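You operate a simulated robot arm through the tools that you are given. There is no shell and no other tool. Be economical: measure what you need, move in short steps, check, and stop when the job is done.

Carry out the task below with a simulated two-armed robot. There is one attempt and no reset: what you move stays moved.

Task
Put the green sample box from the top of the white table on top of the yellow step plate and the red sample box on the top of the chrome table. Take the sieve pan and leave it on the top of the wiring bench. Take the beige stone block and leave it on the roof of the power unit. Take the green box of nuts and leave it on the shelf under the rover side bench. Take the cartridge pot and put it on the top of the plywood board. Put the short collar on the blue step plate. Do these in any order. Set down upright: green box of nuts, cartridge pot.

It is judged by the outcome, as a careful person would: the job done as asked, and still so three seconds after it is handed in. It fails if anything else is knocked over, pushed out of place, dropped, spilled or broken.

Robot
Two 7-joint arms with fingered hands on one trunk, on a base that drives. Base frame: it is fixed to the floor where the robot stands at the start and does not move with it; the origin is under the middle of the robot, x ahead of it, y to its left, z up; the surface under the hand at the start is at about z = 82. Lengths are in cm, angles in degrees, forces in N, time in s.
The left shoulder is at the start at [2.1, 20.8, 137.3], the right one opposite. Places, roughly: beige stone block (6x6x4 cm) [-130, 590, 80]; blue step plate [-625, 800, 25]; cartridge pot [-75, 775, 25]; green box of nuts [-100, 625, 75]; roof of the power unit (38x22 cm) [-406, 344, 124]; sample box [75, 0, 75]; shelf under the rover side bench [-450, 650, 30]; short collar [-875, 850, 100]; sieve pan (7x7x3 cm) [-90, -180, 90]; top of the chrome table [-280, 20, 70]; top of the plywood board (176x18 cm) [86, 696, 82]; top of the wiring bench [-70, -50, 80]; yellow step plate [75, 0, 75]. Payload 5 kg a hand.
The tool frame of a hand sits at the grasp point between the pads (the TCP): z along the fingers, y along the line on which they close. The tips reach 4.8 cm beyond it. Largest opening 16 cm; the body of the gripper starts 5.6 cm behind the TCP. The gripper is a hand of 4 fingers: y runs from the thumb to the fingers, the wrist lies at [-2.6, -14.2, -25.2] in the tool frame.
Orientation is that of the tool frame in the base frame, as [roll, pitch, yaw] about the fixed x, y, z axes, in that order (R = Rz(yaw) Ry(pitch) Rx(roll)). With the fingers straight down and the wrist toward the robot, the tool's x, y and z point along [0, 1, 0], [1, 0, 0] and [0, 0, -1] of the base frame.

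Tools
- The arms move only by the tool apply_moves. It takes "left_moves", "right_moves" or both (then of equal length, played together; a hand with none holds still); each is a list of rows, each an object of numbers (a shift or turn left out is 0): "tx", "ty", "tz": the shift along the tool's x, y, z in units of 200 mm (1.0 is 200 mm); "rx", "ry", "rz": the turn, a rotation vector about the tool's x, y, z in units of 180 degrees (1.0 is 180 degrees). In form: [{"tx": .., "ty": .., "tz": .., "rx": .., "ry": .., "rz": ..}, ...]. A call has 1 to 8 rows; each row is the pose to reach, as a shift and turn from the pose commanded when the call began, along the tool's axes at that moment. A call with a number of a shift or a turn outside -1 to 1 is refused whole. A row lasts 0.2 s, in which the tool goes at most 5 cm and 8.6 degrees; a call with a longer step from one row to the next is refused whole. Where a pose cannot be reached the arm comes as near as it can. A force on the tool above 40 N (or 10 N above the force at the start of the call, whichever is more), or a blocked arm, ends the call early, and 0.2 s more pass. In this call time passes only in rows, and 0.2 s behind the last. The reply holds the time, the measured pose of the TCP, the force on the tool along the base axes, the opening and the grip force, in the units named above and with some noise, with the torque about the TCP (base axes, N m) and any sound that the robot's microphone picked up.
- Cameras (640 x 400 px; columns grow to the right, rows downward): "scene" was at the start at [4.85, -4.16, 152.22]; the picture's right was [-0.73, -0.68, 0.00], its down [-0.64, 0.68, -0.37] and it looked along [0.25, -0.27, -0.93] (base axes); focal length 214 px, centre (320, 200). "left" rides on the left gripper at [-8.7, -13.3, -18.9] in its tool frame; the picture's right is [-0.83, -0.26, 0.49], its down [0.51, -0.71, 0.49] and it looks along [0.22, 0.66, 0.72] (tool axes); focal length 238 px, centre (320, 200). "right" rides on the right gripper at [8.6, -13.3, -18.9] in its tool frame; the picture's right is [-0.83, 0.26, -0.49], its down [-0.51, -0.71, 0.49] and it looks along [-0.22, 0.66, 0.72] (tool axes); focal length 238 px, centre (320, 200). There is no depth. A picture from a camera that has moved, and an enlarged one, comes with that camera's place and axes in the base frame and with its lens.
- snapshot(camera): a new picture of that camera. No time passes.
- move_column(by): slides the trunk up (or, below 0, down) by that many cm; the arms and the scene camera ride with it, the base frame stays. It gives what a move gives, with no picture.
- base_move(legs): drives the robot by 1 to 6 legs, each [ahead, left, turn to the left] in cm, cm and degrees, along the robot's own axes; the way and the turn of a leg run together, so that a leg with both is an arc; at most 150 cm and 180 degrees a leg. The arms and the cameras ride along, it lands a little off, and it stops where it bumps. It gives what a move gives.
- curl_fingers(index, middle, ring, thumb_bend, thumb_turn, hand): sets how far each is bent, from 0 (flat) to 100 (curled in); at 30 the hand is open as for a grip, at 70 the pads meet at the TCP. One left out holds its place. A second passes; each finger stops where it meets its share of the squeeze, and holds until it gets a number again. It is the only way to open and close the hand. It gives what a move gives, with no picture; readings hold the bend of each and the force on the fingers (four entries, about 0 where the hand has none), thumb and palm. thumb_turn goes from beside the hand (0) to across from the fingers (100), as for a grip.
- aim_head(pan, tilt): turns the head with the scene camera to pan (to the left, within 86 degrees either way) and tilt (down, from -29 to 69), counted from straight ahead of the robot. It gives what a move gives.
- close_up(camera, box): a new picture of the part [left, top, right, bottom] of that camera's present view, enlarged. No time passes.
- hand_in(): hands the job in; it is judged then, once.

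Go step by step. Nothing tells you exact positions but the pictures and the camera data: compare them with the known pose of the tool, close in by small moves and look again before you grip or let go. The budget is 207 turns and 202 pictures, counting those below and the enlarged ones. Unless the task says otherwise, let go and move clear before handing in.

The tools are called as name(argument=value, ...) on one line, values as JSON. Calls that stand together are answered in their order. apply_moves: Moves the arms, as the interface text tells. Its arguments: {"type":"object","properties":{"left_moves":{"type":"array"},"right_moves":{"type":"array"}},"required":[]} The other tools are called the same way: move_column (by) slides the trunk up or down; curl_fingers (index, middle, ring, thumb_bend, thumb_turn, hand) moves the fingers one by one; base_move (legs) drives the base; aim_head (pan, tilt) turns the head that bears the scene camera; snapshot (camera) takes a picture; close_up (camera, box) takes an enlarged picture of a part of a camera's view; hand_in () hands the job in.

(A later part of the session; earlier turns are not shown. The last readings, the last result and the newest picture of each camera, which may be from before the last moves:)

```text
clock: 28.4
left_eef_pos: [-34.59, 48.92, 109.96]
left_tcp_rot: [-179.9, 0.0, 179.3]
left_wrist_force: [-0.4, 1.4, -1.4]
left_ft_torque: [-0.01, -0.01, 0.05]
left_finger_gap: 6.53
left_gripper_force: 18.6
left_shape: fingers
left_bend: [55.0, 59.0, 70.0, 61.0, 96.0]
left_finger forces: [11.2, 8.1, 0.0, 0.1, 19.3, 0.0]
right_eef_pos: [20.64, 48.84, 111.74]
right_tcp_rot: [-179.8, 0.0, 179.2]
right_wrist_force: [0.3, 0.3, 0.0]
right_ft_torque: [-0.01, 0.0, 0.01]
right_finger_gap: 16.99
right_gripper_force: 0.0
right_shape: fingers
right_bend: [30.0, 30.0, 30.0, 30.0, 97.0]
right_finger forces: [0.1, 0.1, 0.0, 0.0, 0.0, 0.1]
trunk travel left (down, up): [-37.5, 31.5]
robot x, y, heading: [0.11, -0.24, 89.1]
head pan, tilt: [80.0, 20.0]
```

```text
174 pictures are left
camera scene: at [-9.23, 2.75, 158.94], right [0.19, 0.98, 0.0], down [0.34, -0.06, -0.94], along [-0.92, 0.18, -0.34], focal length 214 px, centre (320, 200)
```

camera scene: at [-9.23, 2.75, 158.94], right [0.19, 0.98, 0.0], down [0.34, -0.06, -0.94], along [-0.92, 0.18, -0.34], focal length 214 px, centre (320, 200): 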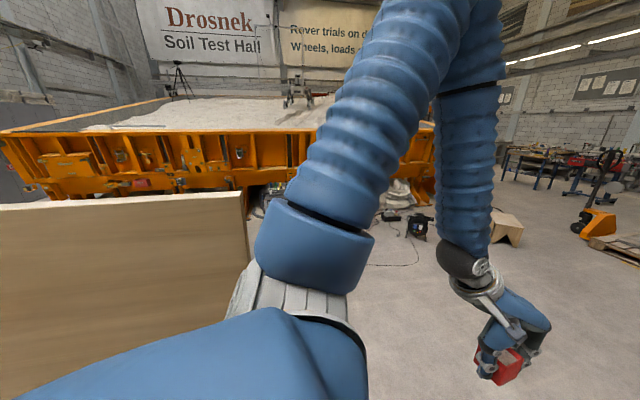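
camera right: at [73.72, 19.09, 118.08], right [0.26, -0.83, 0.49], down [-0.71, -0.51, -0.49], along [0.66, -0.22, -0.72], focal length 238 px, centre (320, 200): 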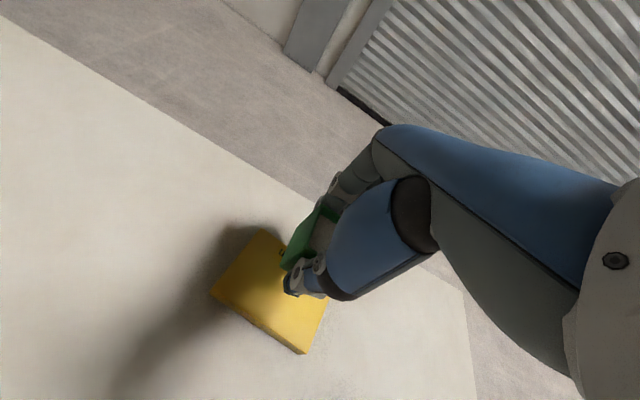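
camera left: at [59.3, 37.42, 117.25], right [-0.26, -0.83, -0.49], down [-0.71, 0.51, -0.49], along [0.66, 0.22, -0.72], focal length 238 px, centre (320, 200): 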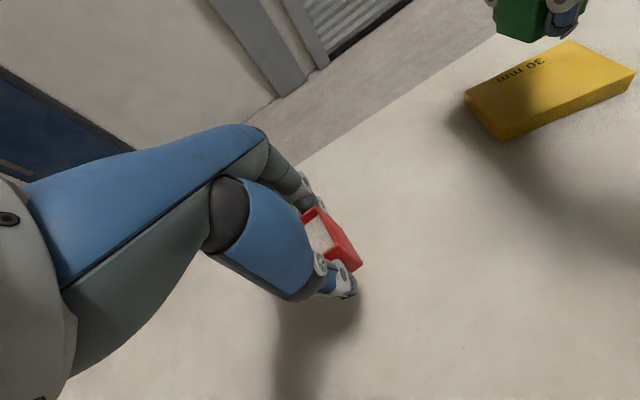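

The partition is the back screen of the wiring bench (open from the -x side). I drive forward clear of it, then turn to face -x and look.

base_move(legs=[[70, 0, 0], [0, 0, 90]])

aim_head(pan=0, tilt=20)

snapshot(camera="scene")

aim_head(pan=50, tilt=20)

snapshot(camera="scene")

```text
clock: 36.0
left_eef_pos: [-47.95, 34.86, 110.08]
left_tcp_rot: [-179.9, 0.0, -90.9]
left_wrist_force: [-0.4, -0.3, -2.3]
left_ft_torque: [0.02, -0.02, -0.02]
left_finger_gap: 6.52
left_gripper_force: 19.1
left_shape: fingers
left_bend: [56.0, 59.0, 70.0, 61.0, 96.0]
left_finger forces: [10.9, 7.9, 0.0, 0.0, 18.8, 0.0]
right_eef_pos: [-47.85, 90.17, 111.62]
right_tcp_rot: [-179.8, 0.0, -90.8]
right_wrist_force: [0.1, 0.1, 0.6]
right_ft_torque: [0.05, 0.0, -0.02]
right_finger_gap: 17.0
right_gripper_force: 0.1
right_shape: fingers
right_bend: [30.0, 30.0, 30.0, 30.0, 97.0]
right_finger forces: [0.0, 0.1, 0.0, 0.0, 0.0, 0.0]
trunk travel left (down, up): [-37.5, 31.5]
robot x, y, heading: [1.01, 69.59, 179.3]
head pan, tilt: [80.0, 20.0]
```

```text
clock: 37.5
left_eef_pos: [-47.86, 34.88, 110.12]
left_tcp_rot: [-180.0, 0.0, -90.9]
left_wrist_force: [-0.4, -0.3, -2.2]
left_ft_torque: [-0.02, 0.0, 0.0]
left_finger_gap: 6.52
left_gripper_force: 19.4
left_shape: fingers
left_bend: [56.0, 59.0, 70.0, 61.0, 96.0]
left_finger forces: [11.1, 7.9, 0.0, 0.0, 18.9, 0.0]
right_eef_pos: [-47.77, 90.24, 111.76]
right_tcp_rot: [-179.7, 0.0, -90.9]
right_wrist_force: [0.0, -0.6, -0.6]
right_ft_torque: [0.01, -0.01, 0.05]
right_finger_gap: 17.0
right_gripper_force: 0.0
right_shape: fingers
right_bend: [30.0, 30.0, 30.0, 30.0, 97.0]
right_finger forces: [0.0, 0.0, 0.1, 0.1, 0.0, 0.1]
trunk travel left (down, up): [-37.5, 31.5]
robot x, y, heading: [1.03, 69.71, 179.3]
head pan, tilt: [0.0, 20.0]
```

```text
173 pictures are left
camera scene: at [-9.45, 69.57, 158.94], right [0.01, 1.0, 0.0], down [0.34, 0.0, -0.94], along [-0.94, 0.01, -0.34], focal length 214 px, centre (320, 200)
```

scene: 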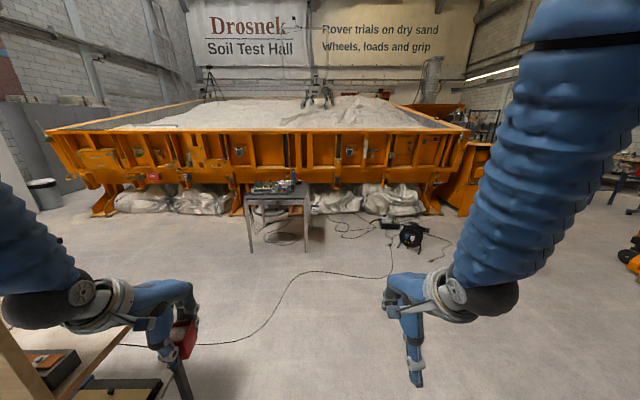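

```text
clock: 38.7
left_eef_pos: [-47.88, 35.03, 110.07]
left_tcp_rot: [-180.0, 0.0, -90.9]
left_wrist_force: [-0.2, 0.8, -3.6]
left_ft_torque: [-0.01, -0.01, 0.03]
left_finger_gap: 6.5
left_gripper_force: 19.1
left_shape: fingers
left_bend: [56.0, 59.0, 70.0, 61.0, 96.0]
left_finger forces: [11.1, 7.9, 0.0, 0.1, 18.9, 0.0]
right_eef_pos: [-47.8, 90.28, 111.62]
right_tcp_rot: [-179.8, 0.0, -90.7]
right_wrist_force: [0.4, 0.0, -0.6]
right_ft_torque: [0.01, 0.01, -0.01]
right_finger_gap: 17.02
right_gripper_force: 0.1
right_shape: fingers
right_bend: [30.0, 30.0, 30.0, 30.0, 97.0]
right_finger forces: [0.0, 0.0, 0.0, 0.0, 0.0, 0.1]
trunk travel left (down, up): [-37.5, 31.5]
robot x, y, heading: [1.4, 69.47, 179.2]
head pan, tilt: [50.0, 20.0]
```

```text
172 pictures are left
camera scene: at [-6.24, 62.4, 158.94], right [-0.76, 0.65, 0.0], down [0.22, 0.26, -0.94], along [-0.61, -0.71, -0.34], focal length 214 px, centre (320, 200)
```

scene: 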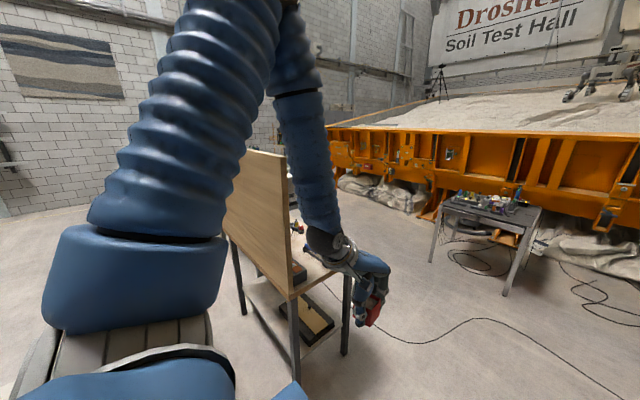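

The cluttered table in front of the sand pit is the chrome table, around (-270,15). I zoom in on it.

aim_head(pan=10, tilt=20)

close_up(camera="scene", box=[200, 130, 440, 290])

```text
clock: 39.8
left_eef_pos: [-47.85, 35.01, 110.03]
left_tcp_rot: [-179.9, 0.0, -90.9]
left_wrist_force: [0.6, 0.8, -2.3]
left_ft_torque: [-0.02, 0.0, 0.02]
left_finger_gap: 6.5
left_gripper_force: 18.6
left_shape: fingers
left_bend: [56.0, 59.0, 70.0, 61.0, 96.0]
left_finger forces: [10.9, 7.9, 0.0, 0.0, 18.9, 0.0]
right_eef_pos: [-47.8, 90.18, 111.74]
right_tcp_rot: [-179.8, 0.1, -90.8]
right_wrist_force: [0.6, 0.2, -0.6]
right_ft_torque: [0.01, 0.03, 0.0]
right_finger_gap: 17.01
right_gripper_force: 0.0
right_shape: fingers
right_bend: [30.0, 30.0, 30.0, 30.0, 97.0]
right_finger forces: [0.0, 0.0, 0.0, 0.0, 0.0, 0.0]
trunk travel left (down, up): [-37.5, 31.5]
robot x, y, heading: [1.45, 69.28, 179.2]
head pan, tilt: [10.0, 20.0]
```

```text
2.50 times, centred on (320, 210) of scene
camera zoom: at [-9.33, 67.95, 158.94], right [-0.16, 0.99, 0.0], down [0.34, 0.05, -0.94], along [-0.93, -0.15, -0.34], focal length 536 px, centre (320, 175)
```

zoom: 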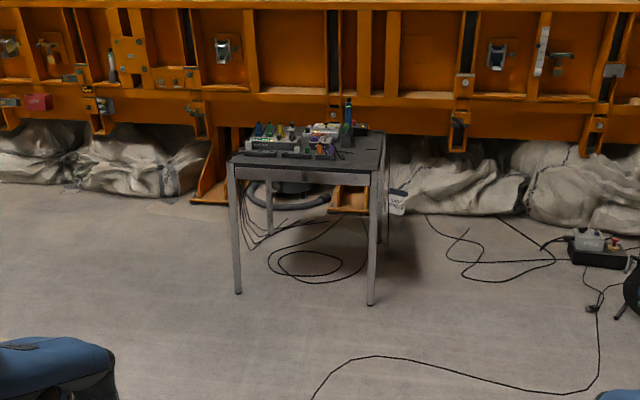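

The chrome table's near edge is at about x=-250, spanning y -17..55, with free space on its near right part. I drive up to it.

base_move(legs=[[150, 0, 0], [25, 0, 0]])

aim_head(pan=15, tilt=45)

snapshot(camera="scene")

snapshot(camera="left")

```text
clock: 48.6
left_eef_pos: [-222.43, 35.34, 110.0]
left_tcp_rot: [-179.8, 0.0, -89.8]
left_wrist_force: [-0.4, -0.5, -2.3]
left_ft_torque: [-0.03, -0.08, -0.03]
left_finger_gap: 6.51
left_gripper_force: 19.2
left_shape: fingers
left_bend: [56.0, 59.0, 70.0, 61.0, 96.0]
left_finger forces: [10.9, 8.1, 0.0, 0.0, 19.0, 0.1]
right_eef_pos: [-223.2, 90.53, 111.72]
right_tcp_rot: [-179.8, -0.1, -89.8]
right_wrist_force: [-0.9, 0.1, -0.4]
right_ft_torque: [0.01, 0.01, 0.01]
right_finger_gap: 17.0
right_gripper_force: 0.1
right_shape: fingers
right_bend: [30.0, 30.0, 30.0, 30.0, 97.0]
right_finger forces: [0.1, 0.1, 0.0, 0.0, 0.0, 0.0]
trunk travel left (down, up): [-37.5, 31.5]
robot x, y, heading: [-174.14, 70.62, -180.1]
head pan, tilt: [10.0, 20.0]
```

```text
clock: 49.5
left_eef_pos: [-222.21, 35.34, 110.1]
left_tcp_rot: [-179.9, 0.0, -89.8]
left_wrist_force: [0.7, -1.4, -1.9]
left_ft_torque: [0.03, 0.03, 0.02]
left_finger_gap: 6.49
left_gripper_force: 18.8
left_shape: fingers
left_bend: [56.0, 59.0, 70.0, 61.0, 96.0]
left_finger forces: [10.9, 8.2, 0.0, 0.0, 18.9, 0.0]
right_eef_pos: [-223.07, 90.48, 111.63]
right_tcp_rot: [-179.9, 0.0, -89.8]
right_wrist_force: [0.6, 1.6, -0.3]
right_ft_torque: [0.02, 0.02, 0.02]
right_finger_gap: 17.0
right_gripper_force: 0.1
right_shape: fingers
right_bend: [30.0, 30.0, 30.0, 30.0, 97.0]
right_finger forces: [0.0, 0.0, 0.0, 0.1, 0.1, 0.1]
trunk travel left (down, up): [-37.5, 31.5]
robot x, y, heading: [-174.1, 70.64, -179.6]
head pan, tilt: [15.0, 45.0]
```

```text
170 pictures are left
camera scene: at [-182.91, 68.38, 155.08], right [-0.26, 0.97, 0.0], down [0.68, 0.18, -0.71], along [-0.68, -0.18, -0.71], focal length 214 px, centre (320, 200)
```

scene: 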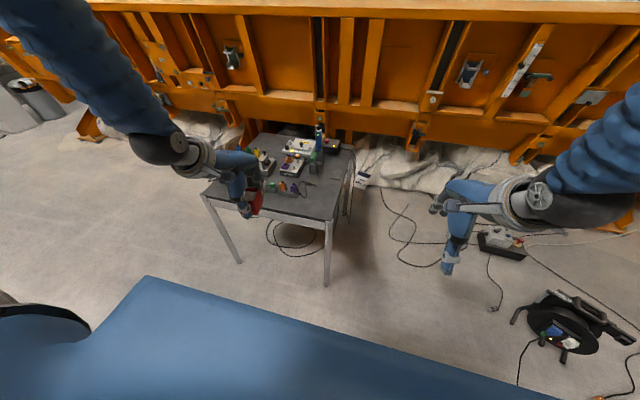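

```text
169 pictures are left
camera left: at [-209.01, 43.94, 129.13], right [0.26, 0.84, -0.49], down [0.71, -0.5, -0.49], along [-0.65, -0.22, -0.72], focal length 238 px, centre (320, 200)
```

left: 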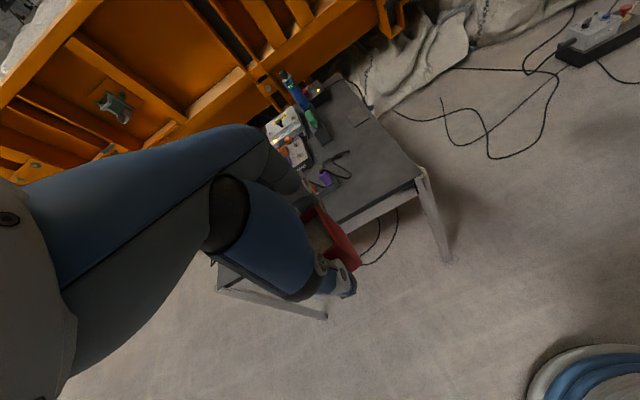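

The front right corner of the table looks free around (-259,45). I zoom in to check clutter.

close_up(camera="scene", box=[190, 110, 370, 235])

close_up(camera="left", box=[240, 60, 460, 270])

```text
3.20 times, centred on (280, 172) of scene
camera zoom: at [-182.91, 68.38, 155.08], right [-0.26, 0.97, 0.0], down [0.68, 0.18, -0.71], along [-0.68, -0.18, -0.71], focal length 686 px, centre (448, 288)
```

zoom: 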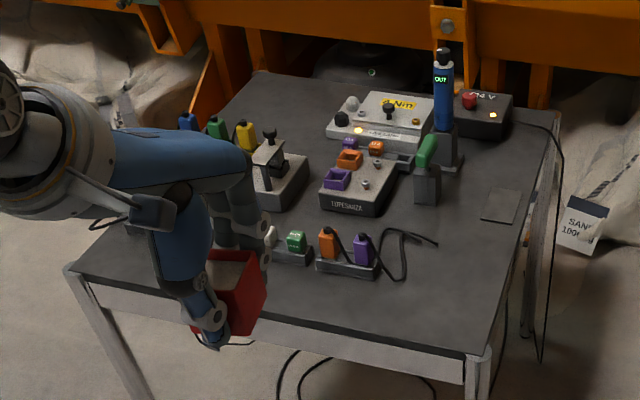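

```text
1.90 times, centred on (350, 165) of left
camera zoom: at [-209.01, 43.94, 129.13], right [0.26, 0.84, -0.49], down [0.71, -0.5, -0.49], along [-0.65, -0.22, -0.72], focal length 454 px, centre (263, 267)
```

zoom: 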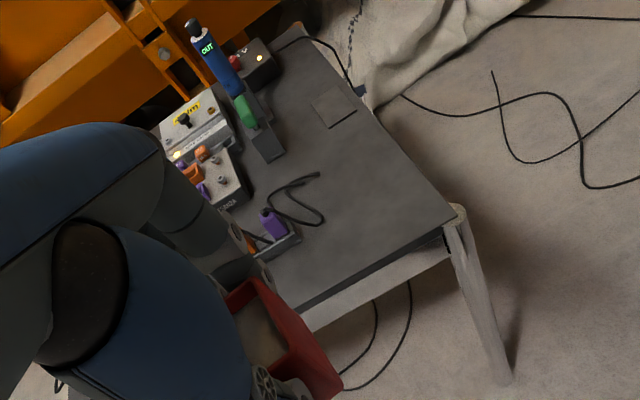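

Free spot chosen at (-260,48). I drive closer first.

base_move(legs=[[20, -12.7, 0]])

snapshot(camera="scene")

```text
clock: 51.3
left_eef_pos: [-242.21, 47.94, 109.96]
left_tcp_rot: [-179.9, 0.1, -89.7]
left_wrist_force: [-1.5, 0.8, -2.9]
left_ft_torque: [-0.03, -0.08, 0.01]
left_finger_gap: 6.51
left_gripper_force: 19.0
left_shape: fingers
left_bend: [56.0, 59.0, 70.0, 61.0, 96.0]
left_finger forces: [10.9, 8.2, 0.1, 0.0, 19.1, 0.0]
right_eef_pos: [-243.12, 103.08, 111.74]
right_tcp_rot: [-179.9, 0.0, -89.7]
right_wrist_force: [-0.2, 0.1, -0.4]
right_ft_torque: [-0.04, -0.04, 0.0]
right_finger_gap: 16.99
right_gripper_force: 0.1
right_shape: fingers
right_bend: [30.0, 30.0, 30.0, 30.0, 97.0]
right_finger forces: [0.0, 0.1, 0.0, 0.0, 0.0, 0.1]
trunk travel left (down, up): [-37.5, 31.5]
robot x, y, heading: [-194.11, 83.6, -179.7]
head pan, tilt: [15.0, 45.0]
```

```text
166 pictures are left
camera scene: at [-203.02, 81.11, 155.07], right [-0.26, 0.96, 0.0], down [0.68, 0.19, -0.71], along [-0.68, -0.19, -0.71], focal length 214 px, centre (320, 200)
```

scene: 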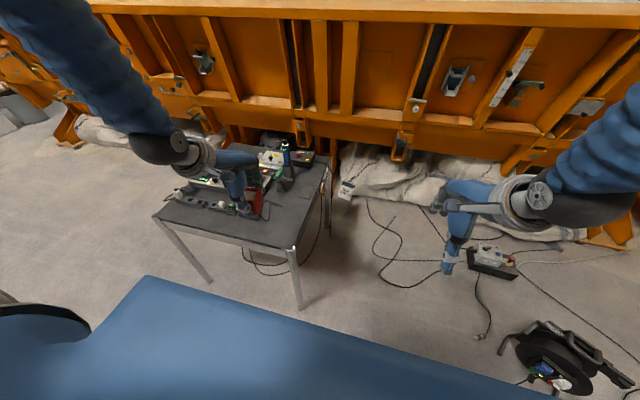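

I move the box over the spot and down to 88.

apply_moves(left_moves=[{"ty": 0.2, "tz": 0.05}, {"ty": 0.4, "tz": 0.15}, {"ty": 0.6, "tz": 0.3}, {"ty": 0.78, "tz": 0.45}, {"ty": 0.89, "tz": 0.6}, {"ty": 0.89, "tz": 0.8}, {"ty": 0.89, "tz": 0.95}])

close_up(camera="scene", box=[150, 110, 350, 250])

snapshot(camera="left")

```text
clock: 52.9
left_eef_pos: [-260.2, 47.71, 90.84]
left_tcp_rot: [-179.9, 0.1, -89.8]
left_wrist_force: [-1.2, -0.4, -2.4]
left_ft_torque: [0.01, -0.15, 0.0]
left_finger_gap: 6.49
left_gripper_force: 19.0
left_shape: fingers
left_bend: [56.0, 59.0, 70.0, 61.0, 96.0]
left_finger forces: [11.1, 8.2, 0.0, 0.1, 19.1, 0.0]
right_eef_pos: [-243.13, 103.07, 111.7]
right_tcp_rot: [-179.8, 0.0, -89.7]
right_wrist_force: [-0.3, 0.6, 0.0]
right_ft_torque: [-0.01, -0.04, -0.02]
right_finger_gap: 17.0
right_gripper_force: 0.1
right_shape: fingers
right_bend: [30.0, 30.0, 30.0, 30.0, 97.0]
right_finger forces: [0.0, 0.0, 0.0, 0.1, 0.1, 0.0]
trunk travel left (down, up): [-37.5, 31.5]
robot x, y, heading: [-193.69, 83.04, -179.9]
head pan, tilt: [15.0, 45.0]
```

```text
2.86 times, centred on (250, 180) of scene
camera zoom: at [-203.05, 81.06, 155.06], right [-0.26, 0.96, 0.0], down [0.68, 0.19, -0.71], along [-0.68, -0.19, -0.71], focal length 613 px, centre (520, 257)
```

zoom: 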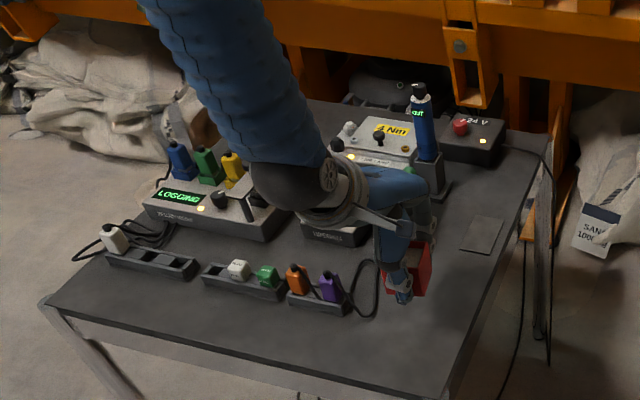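

```text
164 pictures are left
camera left: at [-246.95, 56.59, 109.93], right [0.26, 0.84, -0.49], down [0.71, -0.5, -0.49], along [-0.65, -0.22, -0.72], focal length 238 px, centre (320, 200)
```

left: 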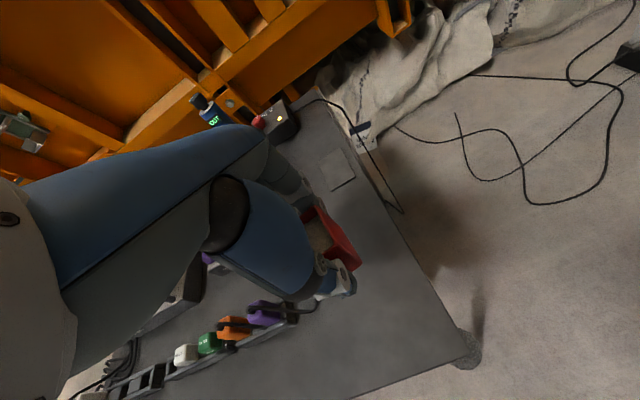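

The spot below is clear; I lower until contact.

apply_moves(left_moves=[{"tz": 0.15}, {"tz": 0.3}, {"tz": 0.42}, {"tz": 0.5}, {"tz": 0.54}, {"tz": 0.57}, {"tz": 0.59}, {"tz": 0.61}])

close_up(camera="scene", box=[200, 140, 320, 240])

```text
clock: 54.5
left_eef_pos: [-260.34, 47.78, 80.01]
left_tcp_rot: [179.5, 0.1, -89.7]
left_wrist_force: [10.4, 1.6, 29.3]
left_ft_torque: [0.11, -0.48, -0.07]
left_finger_gap: 6.48
left_gripper_force: 30.6
left_shape: fingers
left_bend: [57.0, 60.0, 70.0, 61.0, 96.0]
left_finger forces: [11.6, 21.5, 0.0, 0.0, 28.1, 0.0]
right_eef_pos: [-242.98, 103.01, 111.78]
right_tcp_rot: [-179.9, -0.1, -89.6]
right_wrist_force: [0.3, -0.2, 0.2]
right_ft_torque: [0.03, -0.09, 0.0]
right_finger_gap: 17.0
right_gripper_force: 0.0
right_shape: fingers
right_bend: [30.0, 30.0, 30.0, 30.0, 97.0]
right_finger forces: [0.0, 0.1, 0.0, 0.0, 0.0, 0.0]
trunk travel left (down, up): [-37.5, 31.5]
robot x, y, heading: [-194.09, 83.33, -179.4]
head pan, tilt: [15.0, 45.0]
stopped in row 8 (left hand): the force on the tool passed its limit at 46 N (the readings are from after the stop); the commanded pose is now the measured one
```

```text
4.00 times, centred on (260, 190) of scene
camera zoom: at [-202.76, 81.13, 155.11], right [-0.26, 0.96, 0.0], down [0.68, 0.19, -0.71], along [-0.68, -0.19, -0.71], focal length 858 px, centre (560, 240)
```

zoom: 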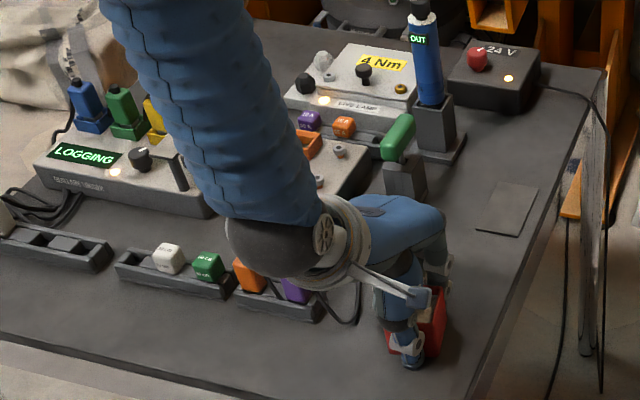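

Contact made with some force; I ease up a few millimetres and release.

apply_moves(left_moves=[{"tz": -0.01}, {"tz": -0.015}])

curl_fingers(hand="left", index=30, middle=30, ring=30, thumb_bend=30)

apply_moves(left_moves=[{"tz": -0.1}, {"tz": -0.25}, {"tz": -0.45}, {"tz": -0.65}, {"tz": -0.85}, {"tz": -1.0, "ty": -0.1}, {"tz": -1.0, "ty": -0.3}, {"tz": -1.0, "ty": -0.5}])

close_up(camera="scene", box=[150, 110, 350, 250])

```text
clock: 55.1
left_eef_pos: [-260.45, 47.85, 79.98]
left_tcp_rot: [179.6, 0.0, -89.6]
left_wrist_force: [2.0, 1.4, 10.9]
left_ft_torque: [-0.06, 0.13, 0.04]
left_finger_gap: 6.47
left_gripper_force: 26.4
left_shape: fingers
left_bend: [57.0, 60.0, 70.0, 61.0, 96.0]
left_finger forces: [11.1, 19.4, 0.1, 0.0, 22.7, 0.0]
right_eef_pos: [-243.1, 103.11, 111.69]
right_tcp_rot: [-179.9, -0.1, -89.7]
right_wrist_force: [0.0, 0.2, 0.3]
right_ft_torque: [0.01, 0.02, -0.01]
right_finger_gap: 16.99
right_gripper_force: 0.1
right_shape: fingers
right_bend: [30.0, 30.0, 30.0, 30.0, 97.0]
right_finger forces: [0.0, 0.1, 0.1, 0.1, 0.0, 0.0]
trunk travel left (down, up): [-37.5, 31.5]
robot x, y, heading: [-193.87, 83.29, -179.7]
head pan, tilt: [15.0, 45.0]
```

```text
clock: 56.1
left_eef_pos: [-260.48, 47.9, 79.87]
left_tcp_rot: [179.8, 0.1, -89.7]
left_wrist_force: [-0.2, 0.3, -0.9]
left_ft_torque: [0.02, 0.01, -0.01]
left_finger_gap: 16.97
left_gripper_force: 0.0
left_shape: fingers
left_bend: [30.0, 30.0, 30.0, 30.0, 97.0]
left_finger forces: [0.0, 0.0, 0.1, 0.1, 0.0, 0.0]
right_eef_pos: [-243.11, 103.08, 111.7]
right_tcp_rot: [-179.8, 0.0, -89.7]
right_wrist_force: [-0.2, -0.1, 0.3]
right_ft_torque: [-0.02, 0.03, 0.0]
right_finger_gap: 16.98
right_gripper_force: 0.1
right_shape: fingers
right_bend: [30.0, 30.0, 30.0, 30.0, 97.0]
right_finger forces: [0.0, 0.0, 0.0, 0.0, 0.0, 0.0]
trunk travel left (down, up): [-37.5, 31.5]
robot x, y, heading: [-194.15, 83.02, -179.6]
head pan, tilt: [15.0, 45.0]
```

```text
clock: 57.9
left_eef_pos: [-250.25, 47.84, 99.91]
left_tcp_rot: [179.4, 0.1, -89.8]
left_wrist_force: [0.1, 0.6, 0.1]
left_ft_torque: [0.0, -0.01, -0.02]
left_finger_gap: 16.99
left_gripper_force: 0.1
left_shape: fingers
left_bend: [30.0, 30.0, 30.0, 30.0, 97.0]
left_finger forces: [0.1, 0.0, 0.1, 0.1, 0.0, 0.0]
right_eef_pos: [-242.96, 103.24, 111.67]
right_tcp_rot: [-179.9, 0.0, -89.7]
right_wrist_force: [0.6, -0.2, 0.8]
right_ft_torque: [-0.03, 0.09, -0.01]
right_finger_gap: 17.0
right_gripper_force: 0.1
right_shape: fingers
right_bend: [30.0, 30.0, 30.0, 30.0, 97.0]
right_finger forces: [0.0, 0.0, 0.0, 0.0, 0.0, 0.1]
trunk travel left (down, up): [-37.5, 31.5]
robot x, y, heading: [-193.96, 83.48, -179.9]
head pan, tilt: [15.0, 45.0]
```

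```text
2.86 times, centred on (250, 180) of scene
camera zoom: at [-202.79, 81.07, 155.08], right [-0.26, 0.96, 0.0], down [0.68, 0.19, -0.71], along [-0.68, -0.19, -0.71], focal length 613 px, centre (520, 257)
```

zoom: 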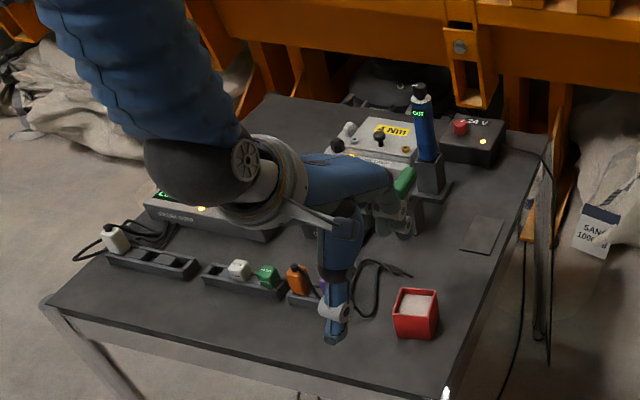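

Red box is placed. Next I retract, back off and turn toward -y to find the sieve pan and the wiring bench.

apply_moves(left_moves=[{"tz": -0.2}, {"tz": -0.4}, {"tz": -0.5, "ty": -0.1}, {"tz": -0.5, "ty": -0.3}])

base_move(legs=[[-20, 0, 0], [0, 0, 90]])

aim_head(pan=15, tilt=22)

snapshot(camera="scene")

```text
clock: 58.9
left_eef_pos: [-244.13, 47.94, 109.82]
left_tcp_rot: [179.3, 0.0, -89.8]
left_wrist_force: [0.3, 0.1, -0.5]
left_ft_torque: [-0.02, 0.08, 0.01]
left_finger_gap: 16.99
left_gripper_force: 0.1
left_shape: fingers
left_bend: [30.0, 30.0, 30.0, 30.0, 97.0]
left_finger forces: [0.0, 0.0, 0.1, 0.0, 0.0, 0.0]
right_eef_pos: [-243.06, 103.11, 111.7]
right_tcp_rot: [-179.9, 0.0, -89.7]
right_wrist_force: [0.6, -0.2, 0.0]
right_ft_torque: [-0.01, 0.09, 0.0]
right_finger_gap: 16.98
right_gripper_force: 0.0
right_shape: fingers
right_bend: [30.0, 30.0, 30.0, 30.0, 97.0]
right_finger forces: [0.0, 0.0, 0.0, 0.0, 0.1, 0.0]
trunk travel left (down, up): [-37.5, 31.5]
robot x, y, heading: [-194.15, 83.26, -179.8]
head pan, tilt: [15.0, 45.0]
```

```text
clock: 64.3
left_eef_pos: [-139.09, 32.75, 109.68]
left_tcp_rot: [179.6, 0.2, -0.3]
left_wrist_force: [0.6, -0.3, 0.3]
left_ft_torque: [0.0, 0.04, -0.01]
left_finger_gap: 17.04
left_gripper_force: 0.0
left_shape: fingers
left_bend: [30.0, 30.0, 30.0, 30.0, 97.0]
left_finger forces: [0.1, 0.0, 0.0, 0.0, 0.0, 0.0]
right_eef_pos: [-194.18, 34.35, 111.81]
right_tcp_rot: [-179.8, 0.1, -0.3]
right_wrist_force: [0.3, 0.4, -0.3]
right_ft_torque: [-0.01, -0.01, 0.0]
right_finger_gap: 17.02
right_gripper_force: 0.1
right_shape: fingers
right_bend: [30.0, 30.0, 30.0, 30.0, 97.0]
right_finger forces: [0.1, 0.0, 0.1, 0.1, 0.0, 0.0]
trunk travel left (down, up): [-37.5, 31.5]
robot x, y, heading: [-173.92, 83.58, -90.6]
head pan, tilt: [15.0, 45.0]
```

```text
clock: 65.2
left_eef_pos: [-139.05, 32.78, 109.78]
left_tcp_rot: [179.5, 0.1, -0.3]
left_wrist_force: [-0.8, 0.2, -0.2]
left_ft_torque: [-0.01, 0.0, -0.01]
left_finger_gap: 17.01
left_gripper_force: 0.1
left_shape: fingers
left_bend: [30.0, 30.0, 30.0, 30.0, 97.0]
left_finger forces: [0.0, 0.1, 0.0, 0.0, 0.0, 0.1]
right_eef_pos: [-194.28, 34.37, 111.76]
right_tcp_rot: [-179.8, -0.1, -0.3]
right_wrist_force: [-0.3, -0.2, 0.4]
right_ft_torque: [-0.01, 0.04, 0.02]
right_finger_gap: 17.0
right_gripper_force: 0.1
right_shape: fingers
right_bend: [30.0, 30.0, 30.0, 30.0, 97.0]
right_finger forces: [0.0, 0.1, 0.0, 0.1, 0.0, 0.1]
trunk travel left (down, up): [-37.5, 31.5]
robot x, y, heading: [-173.9, 83.42, -90.6]
head pan, tilt: [15.0, 22.0]
```

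```text
161 pictures are left
camera scene: at [-171.64, 73.26, 158.61], right [-0.97, -0.25, 0.0], down [-0.1, 0.36, -0.93], along [0.23, -0.9, -0.38], focal length 214 px, centre (320, 200)
```

scene: 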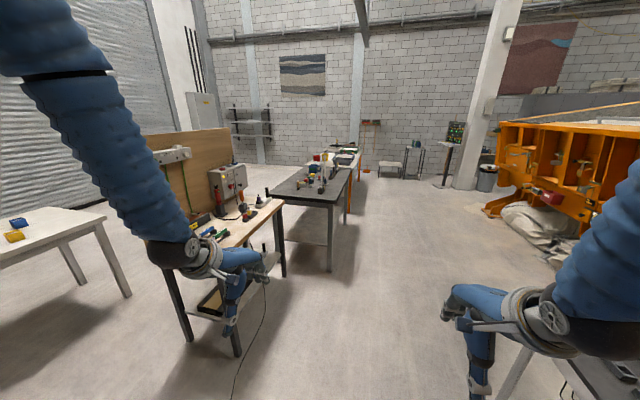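

The wiring bench is ahead left, with a dark table beyond it that should hold the sieve pan. I zoom.

close_up(camera="scene", box=[180, 110, 400, 290])

```text
2.22 times, centred on (290, 200) of scene
camera zoom: at [-171.64, 73.26, 158.61], right [-0.97, -0.25, 0.0], down [-0.1, 0.36, -0.93], along [0.23, -0.9, -0.38], focal length 477 px, centre (387, 200)
```

zoom: 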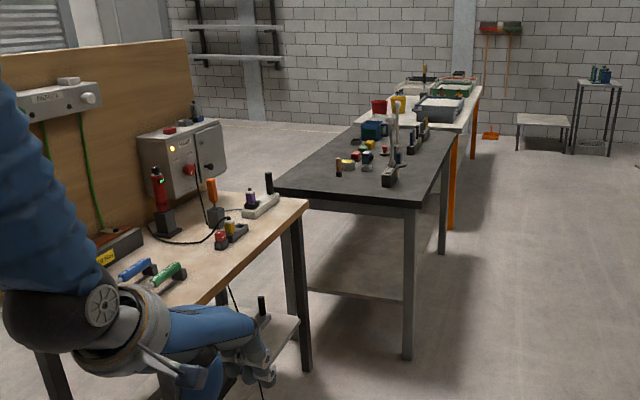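

The dark table spans about x -138..-71, y -112..-248, z≈80. I drive alongside it and turn to face it.

base_move(legs=[[110, 0, 0], [50, -20, 0], [75, -5, 0], [0, 0, 90]])

aim_head(pan=0, tilt=35)

snapshot(camera="scene")

```text
clock: 81.0
left_eef_pos: [-150.36, -114.92, 109.75]
left_tcp_rot: [179.6, 0.2, 89.4]
left_wrist_force: [0.5, 0.0, -0.4]
left_ft_torque: [0.01, -0.01, -0.03]
left_finger_gap: 17.01
left_gripper_force: 0.0
left_shape: fingers
left_bend: [30.0, 30.0, 30.0, 30.0, 97.0]
left_finger forces: [0.0, 0.0, 0.0, 0.1, 0.1, 0.0]
right_eef_pos: [-152.35, -170.06, 111.74]
right_tcp_rot: [-179.8, -0.1, 89.4]
right_wrist_force: [0.4, -0.3, -0.2]
right_ft_torque: [-0.05, 0.02, -0.02]
right_finger_gap: 17.01
right_gripper_force: 0.1
right_shape: fingers
right_bend: [30.0, 30.0, 30.0, 30.0, 97.0]
right_finger forces: [0.1, 0.1, 0.0, 0.0, 0.0, 0.1]
trunk travel left (down, up): [-37.5, 31.5]
robot x, y, heading: [-201.27, -149.54, -0.4]
head pan, tilt: [15.0, 22.0]
```

```text
clock: 81.7
left_eef_pos: [-150.36, -114.99, 109.81]
left_tcp_rot: [179.6, 0.0, 89.4]
left_wrist_force: [-0.4, 1.1, 0.0]
left_ft_torque: [-0.02, 0.05, 0.02]
left_finger_gap: 17.04
left_gripper_force: 0.1
left_shape: fingers
left_bend: [30.0, 30.0, 30.0, 30.0, 97.0]
left_finger forces: [0.1, 0.0, 0.0, 0.1, 0.0, 0.0]
right_eef_pos: [-152.39, -170.18, 111.65]
right_tcp_rot: [-179.8, 0.0, 89.4]
right_wrist_force: [0.0, 0.7, 0.0]
right_ft_torque: [0.0, 0.04, 0.02]
right_finger_gap: 16.99
right_gripper_force: 0.0
right_shape: fingers
right_bend: [30.0, 30.0, 30.0, 30.0, 97.0]
right_finger forces: [0.1, 0.1, 0.1, 0.0, 0.1, 0.0]
trunk travel left (down, up): [-37.5, 31.5]
robot x, y, heading: [-200.83, -149.93, -0.5]
head pan, tilt: [0.0, 35.0]
```

```text
159 pictures are left
camera scene: at [-191.4, -149.7, 156.56], right [-0.01, -1.0, 0.0], down [-0.57, 0.01, -0.82], along [0.82, -0.01, -0.57], focal length 214 px, centre (320, 200)
```

scene: 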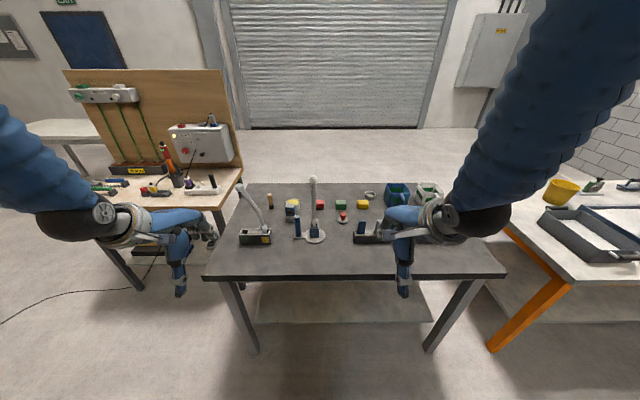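

close_up(camera="scene", box=[200, 160, 500, 290])

close_up(camera="scene", box=[60, 150, 260, 270])

close_up(camera="scene", box=[340, 165, 480, 250])

```text
2.13 times, centred on (350, 225) of scene
camera zoom: at [-191.4, -149.7, 156.56], right [-0.01, -1.0, 0.0], down [-0.57, 0.01, -0.82], along [0.82, -0.01, -0.57], focal length 458 px, centre (256, 147)
```

zoom: 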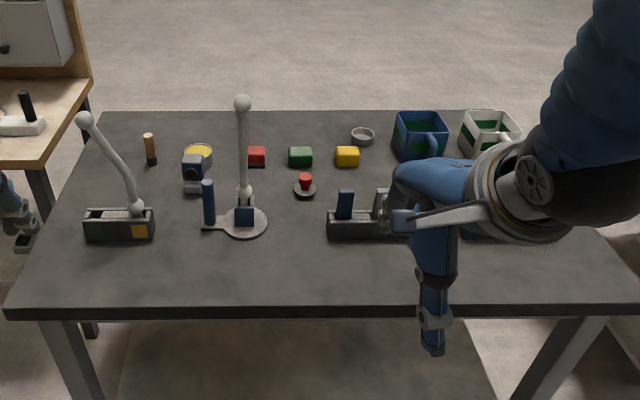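

```text
3.20 times, centred on (160, 210) of scene
camera zoom: at [-191.4, -149.7, 156.56], right [-0.01, -1.0, 0.0], down [-0.57, 0.01, -0.82], along [0.82, -0.01, -0.57], focal length 686 px, centre (832, 168)
```

zoom: 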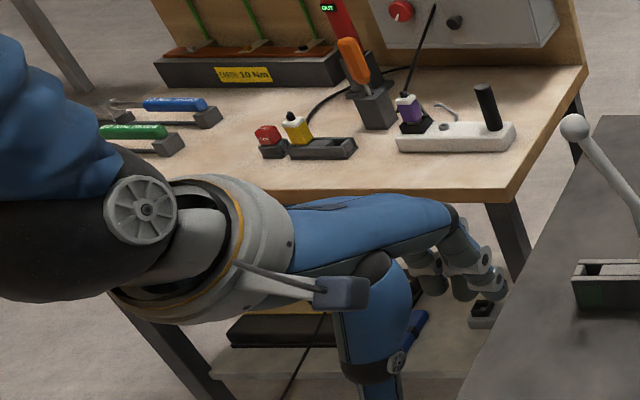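

```text
4.57 times, centred on (410, 208) of scene
camera zoom: at [-191.4, -149.7, 156.56], right [-0.01, -1.0, 0.0], down [-0.57, 0.01, -0.82], along [0.82, -0.01, -0.57], focal length 980 px, centre (-91, 166)
```

zoom: 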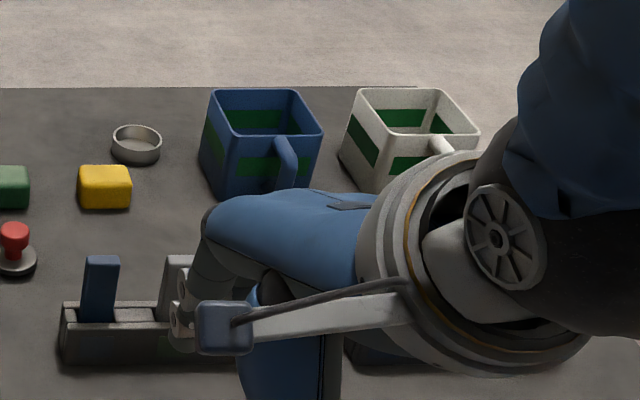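

The sieve pan is the small grey round pan at about (-79,-182.5). Tall levers (tops ~z 113) stand near my left hand's path, so I first move the left hand outward and up, then drive closer.

apply_moves(left_moves=[{"tx": 0.2, "tz": -0.1}, {"tx": 0.4, "tz": -0.2}, {"tx": 0.6, "tz": -0.3}, {"tx": 0.8, "tz": -0.4}, {"tx": 1.0, "tz": -0.5}, {"tx": 1.0, "tz": -0.6}], right_moves=[{"tz": -0.05}, {"tz": -0.1}, {"tz": -0.15}, {"tz": -0.2}, {"tz": -0.25}, {"tz": -0.3}])

base_move(legs=[[33, -3, 0]])

snapshot(camera="scene")

snapshot(camera="right")

```text
clock: 83.1
left_eef_pos: [-150.33, -95.0, 121.82]
left_tcp_rot: [179.4, 0.2, 89.7]
left_wrist_force: [-2.7, -2.4, -1.4]
left_ft_torque: [0.13, -0.19, -0.02]
left_finger_gap: 16.99
left_gripper_force: 0.1
left_shape: fingers
left_bend: [30.0, 30.0, 30.0, 30.0, 97.0]
left_finger forces: [0.1, 0.0, 0.0, 0.1, 0.1, 0.0]
right_eef_pos: [-152.33, -170.29, 117.73]
right_tcp_rot: [-179.9, 0.0, 89.5]
right_wrist_force: [-2.1, -1.1, -0.3]
right_ft_torque: [0.13, -0.08, 0.02]
right_finger_gap: 16.98
right_gripper_force: 0.0
right_shape: fingers
right_bend: [30.0, 30.0, 30.0, 30.0, 97.0]
right_finger forces: [0.1, 0.1, 0.0, 0.0, 0.0, 0.0]
trunk travel left (down, up): [-37.5, 31.5]
robot x, y, heading: [-200.97, -149.56, -0.8]
head pan, tilt: [0.0, 35.0]
```

```text
clock: 85.3
left_eef_pos: [-117.68, -98.23, 121.75]
left_tcp_rot: [179.6, 0.1, 89.5]
left_wrist_force: [-0.2, -0.5, -0.8]
left_ft_torque: [0.01, 0.05, -0.04]
left_finger_gap: 16.99
left_gripper_force: 0.1
left_shape: fingers
left_bend: [30.0, 30.0, 30.0, 30.0, 97.0]
left_finger forces: [0.0, 0.0, 0.1, 0.0, 0.0, 0.1]
right_eef_pos: [-119.58, -173.42, 117.67]
right_tcp_rot: [-179.7, 0.0, 89.5]
right_wrist_force: [0.5, 0.5, 0.3]
right_ft_torque: [0.01, 0.02, 0.01]
right_finger_gap: 17.03
right_gripper_force: 0.2
right_shape: fingers
right_bend: [30.0, 30.0, 30.0, 30.0, 97.0]
right_finger forces: [0.0, 0.1, 0.0, 0.0, 0.0, 0.1]
trunk travel left (down, up): [-37.5, 31.5]
robot x, y, heading: [-168.28, -152.8, -0.5]
head pan, tilt: [0.0, 35.0]
```

```text
155 pictures are left
camera scene: at [-158.62, -153.04, 156.55], right [-0.01, -1.0, 0.0], down [-0.57, 0.01, -0.82], along [0.82, -0.01, -0.57], focal length 214 px, centre (320, 200)
```

scene: 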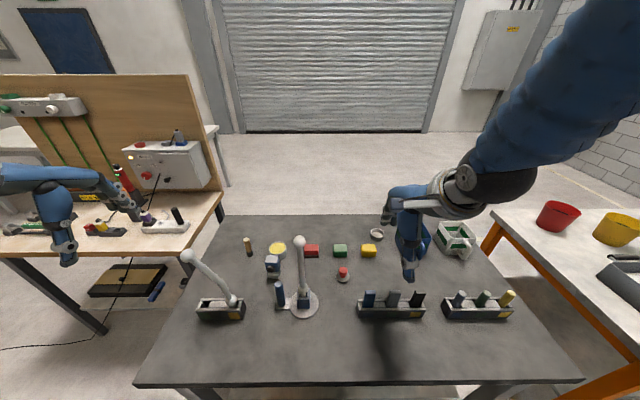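

```text
154 pictures are left
camera right: at [-132.69, -164.54, 136.71], right [0.25, -0.84, 0.49], down [-0.71, -0.5, -0.49], along [0.65, -0.22, -0.72], focal length 238 px, centre (320, 200)
```

right: 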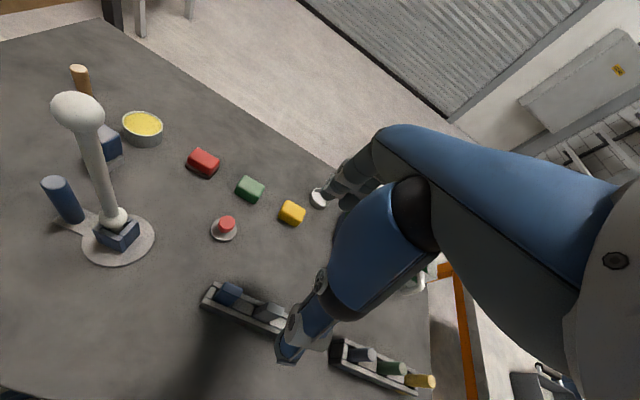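

Two round tins exist: the grey one near my fingers and a yellow-filled one further left. I zoom on both to tell which is the sieve pan.

close_up(camera="scene", box=[235, 210, 395, 300])

close_up(camera="right", box=[80, 80, 360, 260])

```text
4.00 times, centred on (315, 255) of scene
camera zoom: at [-158.62, -153.04, 156.55], right [-0.01, -1.0, 0.0], down [-0.57, 0.01, -0.82], along [0.82, -0.01, -0.57], focal length 858 px, centre (340, -20)
```

zoom: 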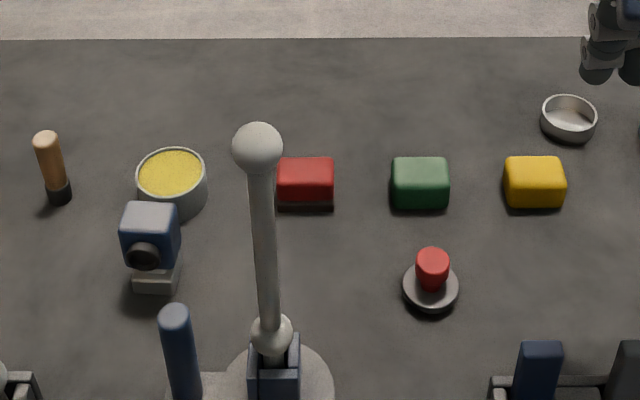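

```text
2.22 times, centred on (220, 170) of right
camera zoom: at [-132.69, -164.54, 136.71], right [0.25, -0.84, 0.49], down [-0.71, -0.5, -0.49], along [0.65, -0.22, -0.72], focal length 530 px, centre (542, 267)
```

zoom: 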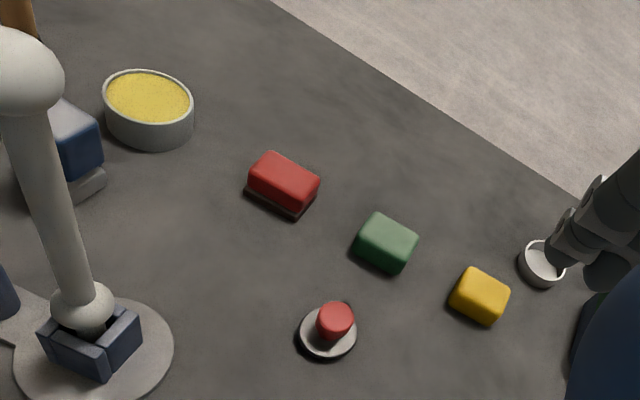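

The grey pan (7 cm wide) is the sieve pan, at about (-81.5,-182.3). I narrow the right hand a bit and move above it.

curl_fingers(hand="right", index=43, middle=43, ring=43, thumb_bend=43)

apply_moves(right_moves=[{"ty": 0.2, "tx": -0.05}, {"ty": 0.4, "tx": -0.1}, {"ty": 0.6, "tx": -0.15}, {"ty": 0.8, "tx": -0.2}, {"ty": 1.0, "tx": -0.25, "tz": 0.1}])

apply_moves(right_moves=[{"ty": 0.2, "tx": -0.04, "tz": 0.1}, {"ty": 0.4, "tx": -0.08, "tz": 0.2}, {"ty": 0.6, "tx": -0.12, "tz": 0.3}, {"ty": 0.8, "tx": -0.16, "tz": 0.45}, {"ty": 0.895, "tx": -0.18, "tz": 0.65}, {"ty": 0.895, "tx": -0.18, "tz": 0.85}])

snapshot(camera="right")

close_up(camera="scene", box=[320, 200, 480, 300])

```text
clock: 86.3
left_eef_pos: [-117.68, -98.14, 121.74]
left_tcp_rot: [179.6, 0.1, 89.5]
left_wrist_force: [0.3, 0.2, 0.3]
left_ft_torque: [0.03, -0.01, 0.01]
left_finger_gap: 17.01
left_gripper_force: 0.0
left_shape: fingers
left_bend: [30.0, 30.0, 30.0, 30.0, 97.0]
left_finger forces: [0.0, 0.0, 0.0, 0.1, 0.1, 0.1]
right_eef_pos: [-119.6, -173.25, 117.74]
right_tcp_rot: [-179.9, 0.0, 89.5]
right_wrist_force: [0.1, 0.1, 0.6]
right_ft_torque: [-0.02, 0.01, 0.01]
right_finger_gap: 11.97
right_gripper_force: 0.0
right_shape: fingers
right_bend: [43.0, 43.0, 43.0, 43.0, 97.0]
right_finger forces: [0.0, 0.1, 0.1, 0.0, 0.0, 0.0]
trunk travel left (down, up): [-37.5, 31.5]
robot x, y, heading: [-168.85, -152.68, -0.7]
head pan, tilt: [0.0, 35.0]
```

```text
clock: 87.5
left_eef_pos: [-117.32, -98.17, 121.58]
left_tcp_rot: [179.7, 0.0, 89.4]
left_wrist_force: [1.7, 0.1, -1.5]
left_ft_torque: [0.08, 0.16, -0.01]
left_finger_gap: 16.98
left_gripper_force: 0.1
left_shape: fingers
left_bend: [30.0, 30.0, 30.0, 30.0, 97.0]
left_finger forces: [0.0, 0.1, 0.1, 0.0, 0.0, 0.0]
right_eef_pos: [-99.32, -178.71, 115.51]
right_tcp_rot: [-179.7, -0.1, 89.5]
right_wrist_force: [1.0, -0.3, -0.9]
right_ft_torque: [0.07, 0.15, 0.01]
right_finger_gap: 11.96
right_gripper_force: 0.0
right_shape: fingers
right_bend: [43.0, 43.0, 43.0, 43.0, 97.0]
right_finger forces: [0.0, 0.0, 0.0, 0.0, 0.0, 0.1]
trunk travel left (down, up): [-37.5, 31.5]
robot x, y, heading: [-168.12, -152.89, -0.6]
head pan, tilt: [0.0, 35.0]
```

```text
refused: row 4 steps farther than a row can; nothing moved
```

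```text
151 pictures are left
camera right: at [-112.45, -169.79, 134.5], right [0.25, -0.84, 0.49], down [-0.72, -0.5, -0.49], along [0.65, -0.22, -0.73], focal length 238 px, centre (320, 200)
```

right: 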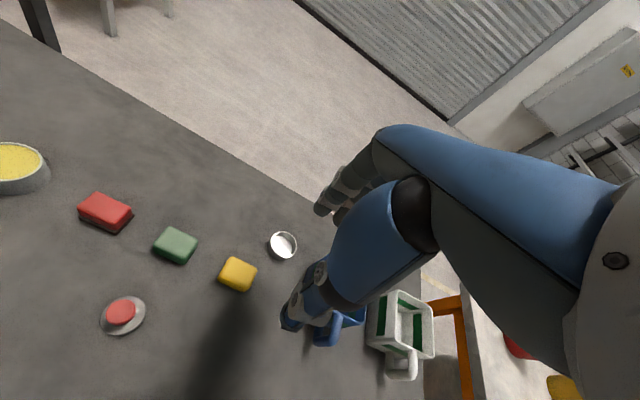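

```text
4.00 times, centred on (400, 250) of scene
camera zoom: at [-158.38, -153.12, 156.53], right [-0.01, -1.0, 0.0], down [-0.58, 0.01, -0.82], along [0.82, -0.01, -0.58], focal length 858 px, centre (0, 0)
```

zoom: 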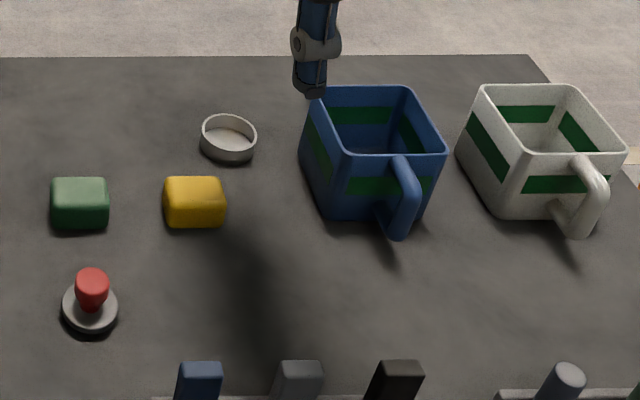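

I approach above the pan at z≈100 with smaller steps.

apply_moves(right_moves=[{"ty": 0.19, "tx": -0.03, "tz": 0.1}, {"ty": 0.38, "tx": -0.06, "tz": 0.2}, {"ty": 0.57, "tx": -0.1, "tz": 0.32}, {"ty": 0.72, "tx": -0.13, "tz": 0.45}, {"ty": 0.765, "tx": -0.13, "tz": 0.6}, {"ty": 0.765, "tx": -0.13, "tz": 0.775}])

close_up(camera="right", box=[180, 130, 400, 330])

close_up(camera="scene", box=[320, 200, 480, 300])

```text
clock: 88.9
left_eef_pos: [-117.45, -98.24, 121.63]
left_tcp_rot: [179.7, 0.0, 89.6]
left_wrist_force: [1.6, -0.9, -0.3]
left_ft_torque: [0.03, 0.13, 0.0]
left_finger_gap: 17.02
left_gripper_force: 0.1
left_shape: fingers
left_bend: [30.0, 30.0, 30.0, 30.0, 97.0]
left_finger forces: [0.1, 0.1, 0.0, 0.1, 0.0, 0.0]
right_eef_pos: [-84.22, -181.3, 99.92]
right_tcp_rot: [-179.8, -0.1, 89.5]
right_wrist_force: [2.3, -0.5, 1.5]
right_ft_torque: [0.02, 0.21, 0.03]
right_finger_gap: 11.96
right_gripper_force: 0.0
right_shape: fingers
right_bend: [43.0, 43.0, 43.0, 43.0, 97.0]
right_finger forces: [0.0, 0.1, 0.0, 0.1, 0.1, 0.0]
trunk travel left (down, up): [-37.5, 31.5]
robot x, y, heading: [-168.28, -152.61, -0.5]
head pan, tilt: [0.0, 35.0]
```

```text
2.00 times, centred on (290, 230) of right
camera zoom: at [-97.35, -172.44, 118.94], right [0.25, -0.84, 0.49], down [-0.71, -0.5, -0.49], along [0.65, -0.22, -0.72], focal length 477 px, centre (380, 140)
```

zoom: 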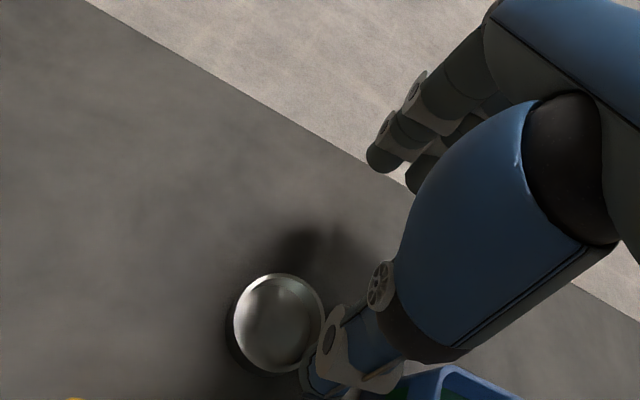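

```text
4.00 times, centred on (400, 250) of scene
camera zoom: at [-158.46, -153.09, 156.53], right [-0.01, -1.0, 0.0], down [-0.57, 0.01, -0.82], along [0.82, -0.01, -0.58], focal length 858 px, centre (0, 0)
```

zoom: 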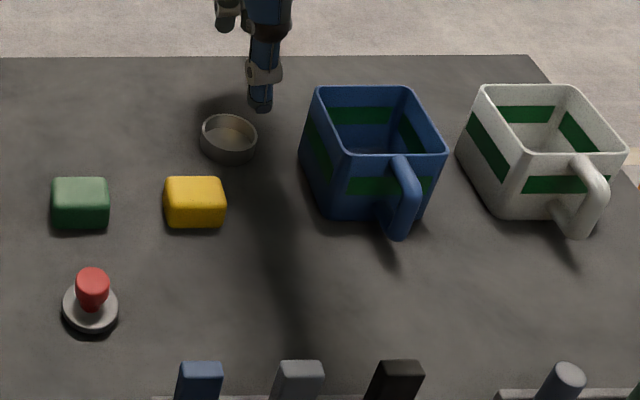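

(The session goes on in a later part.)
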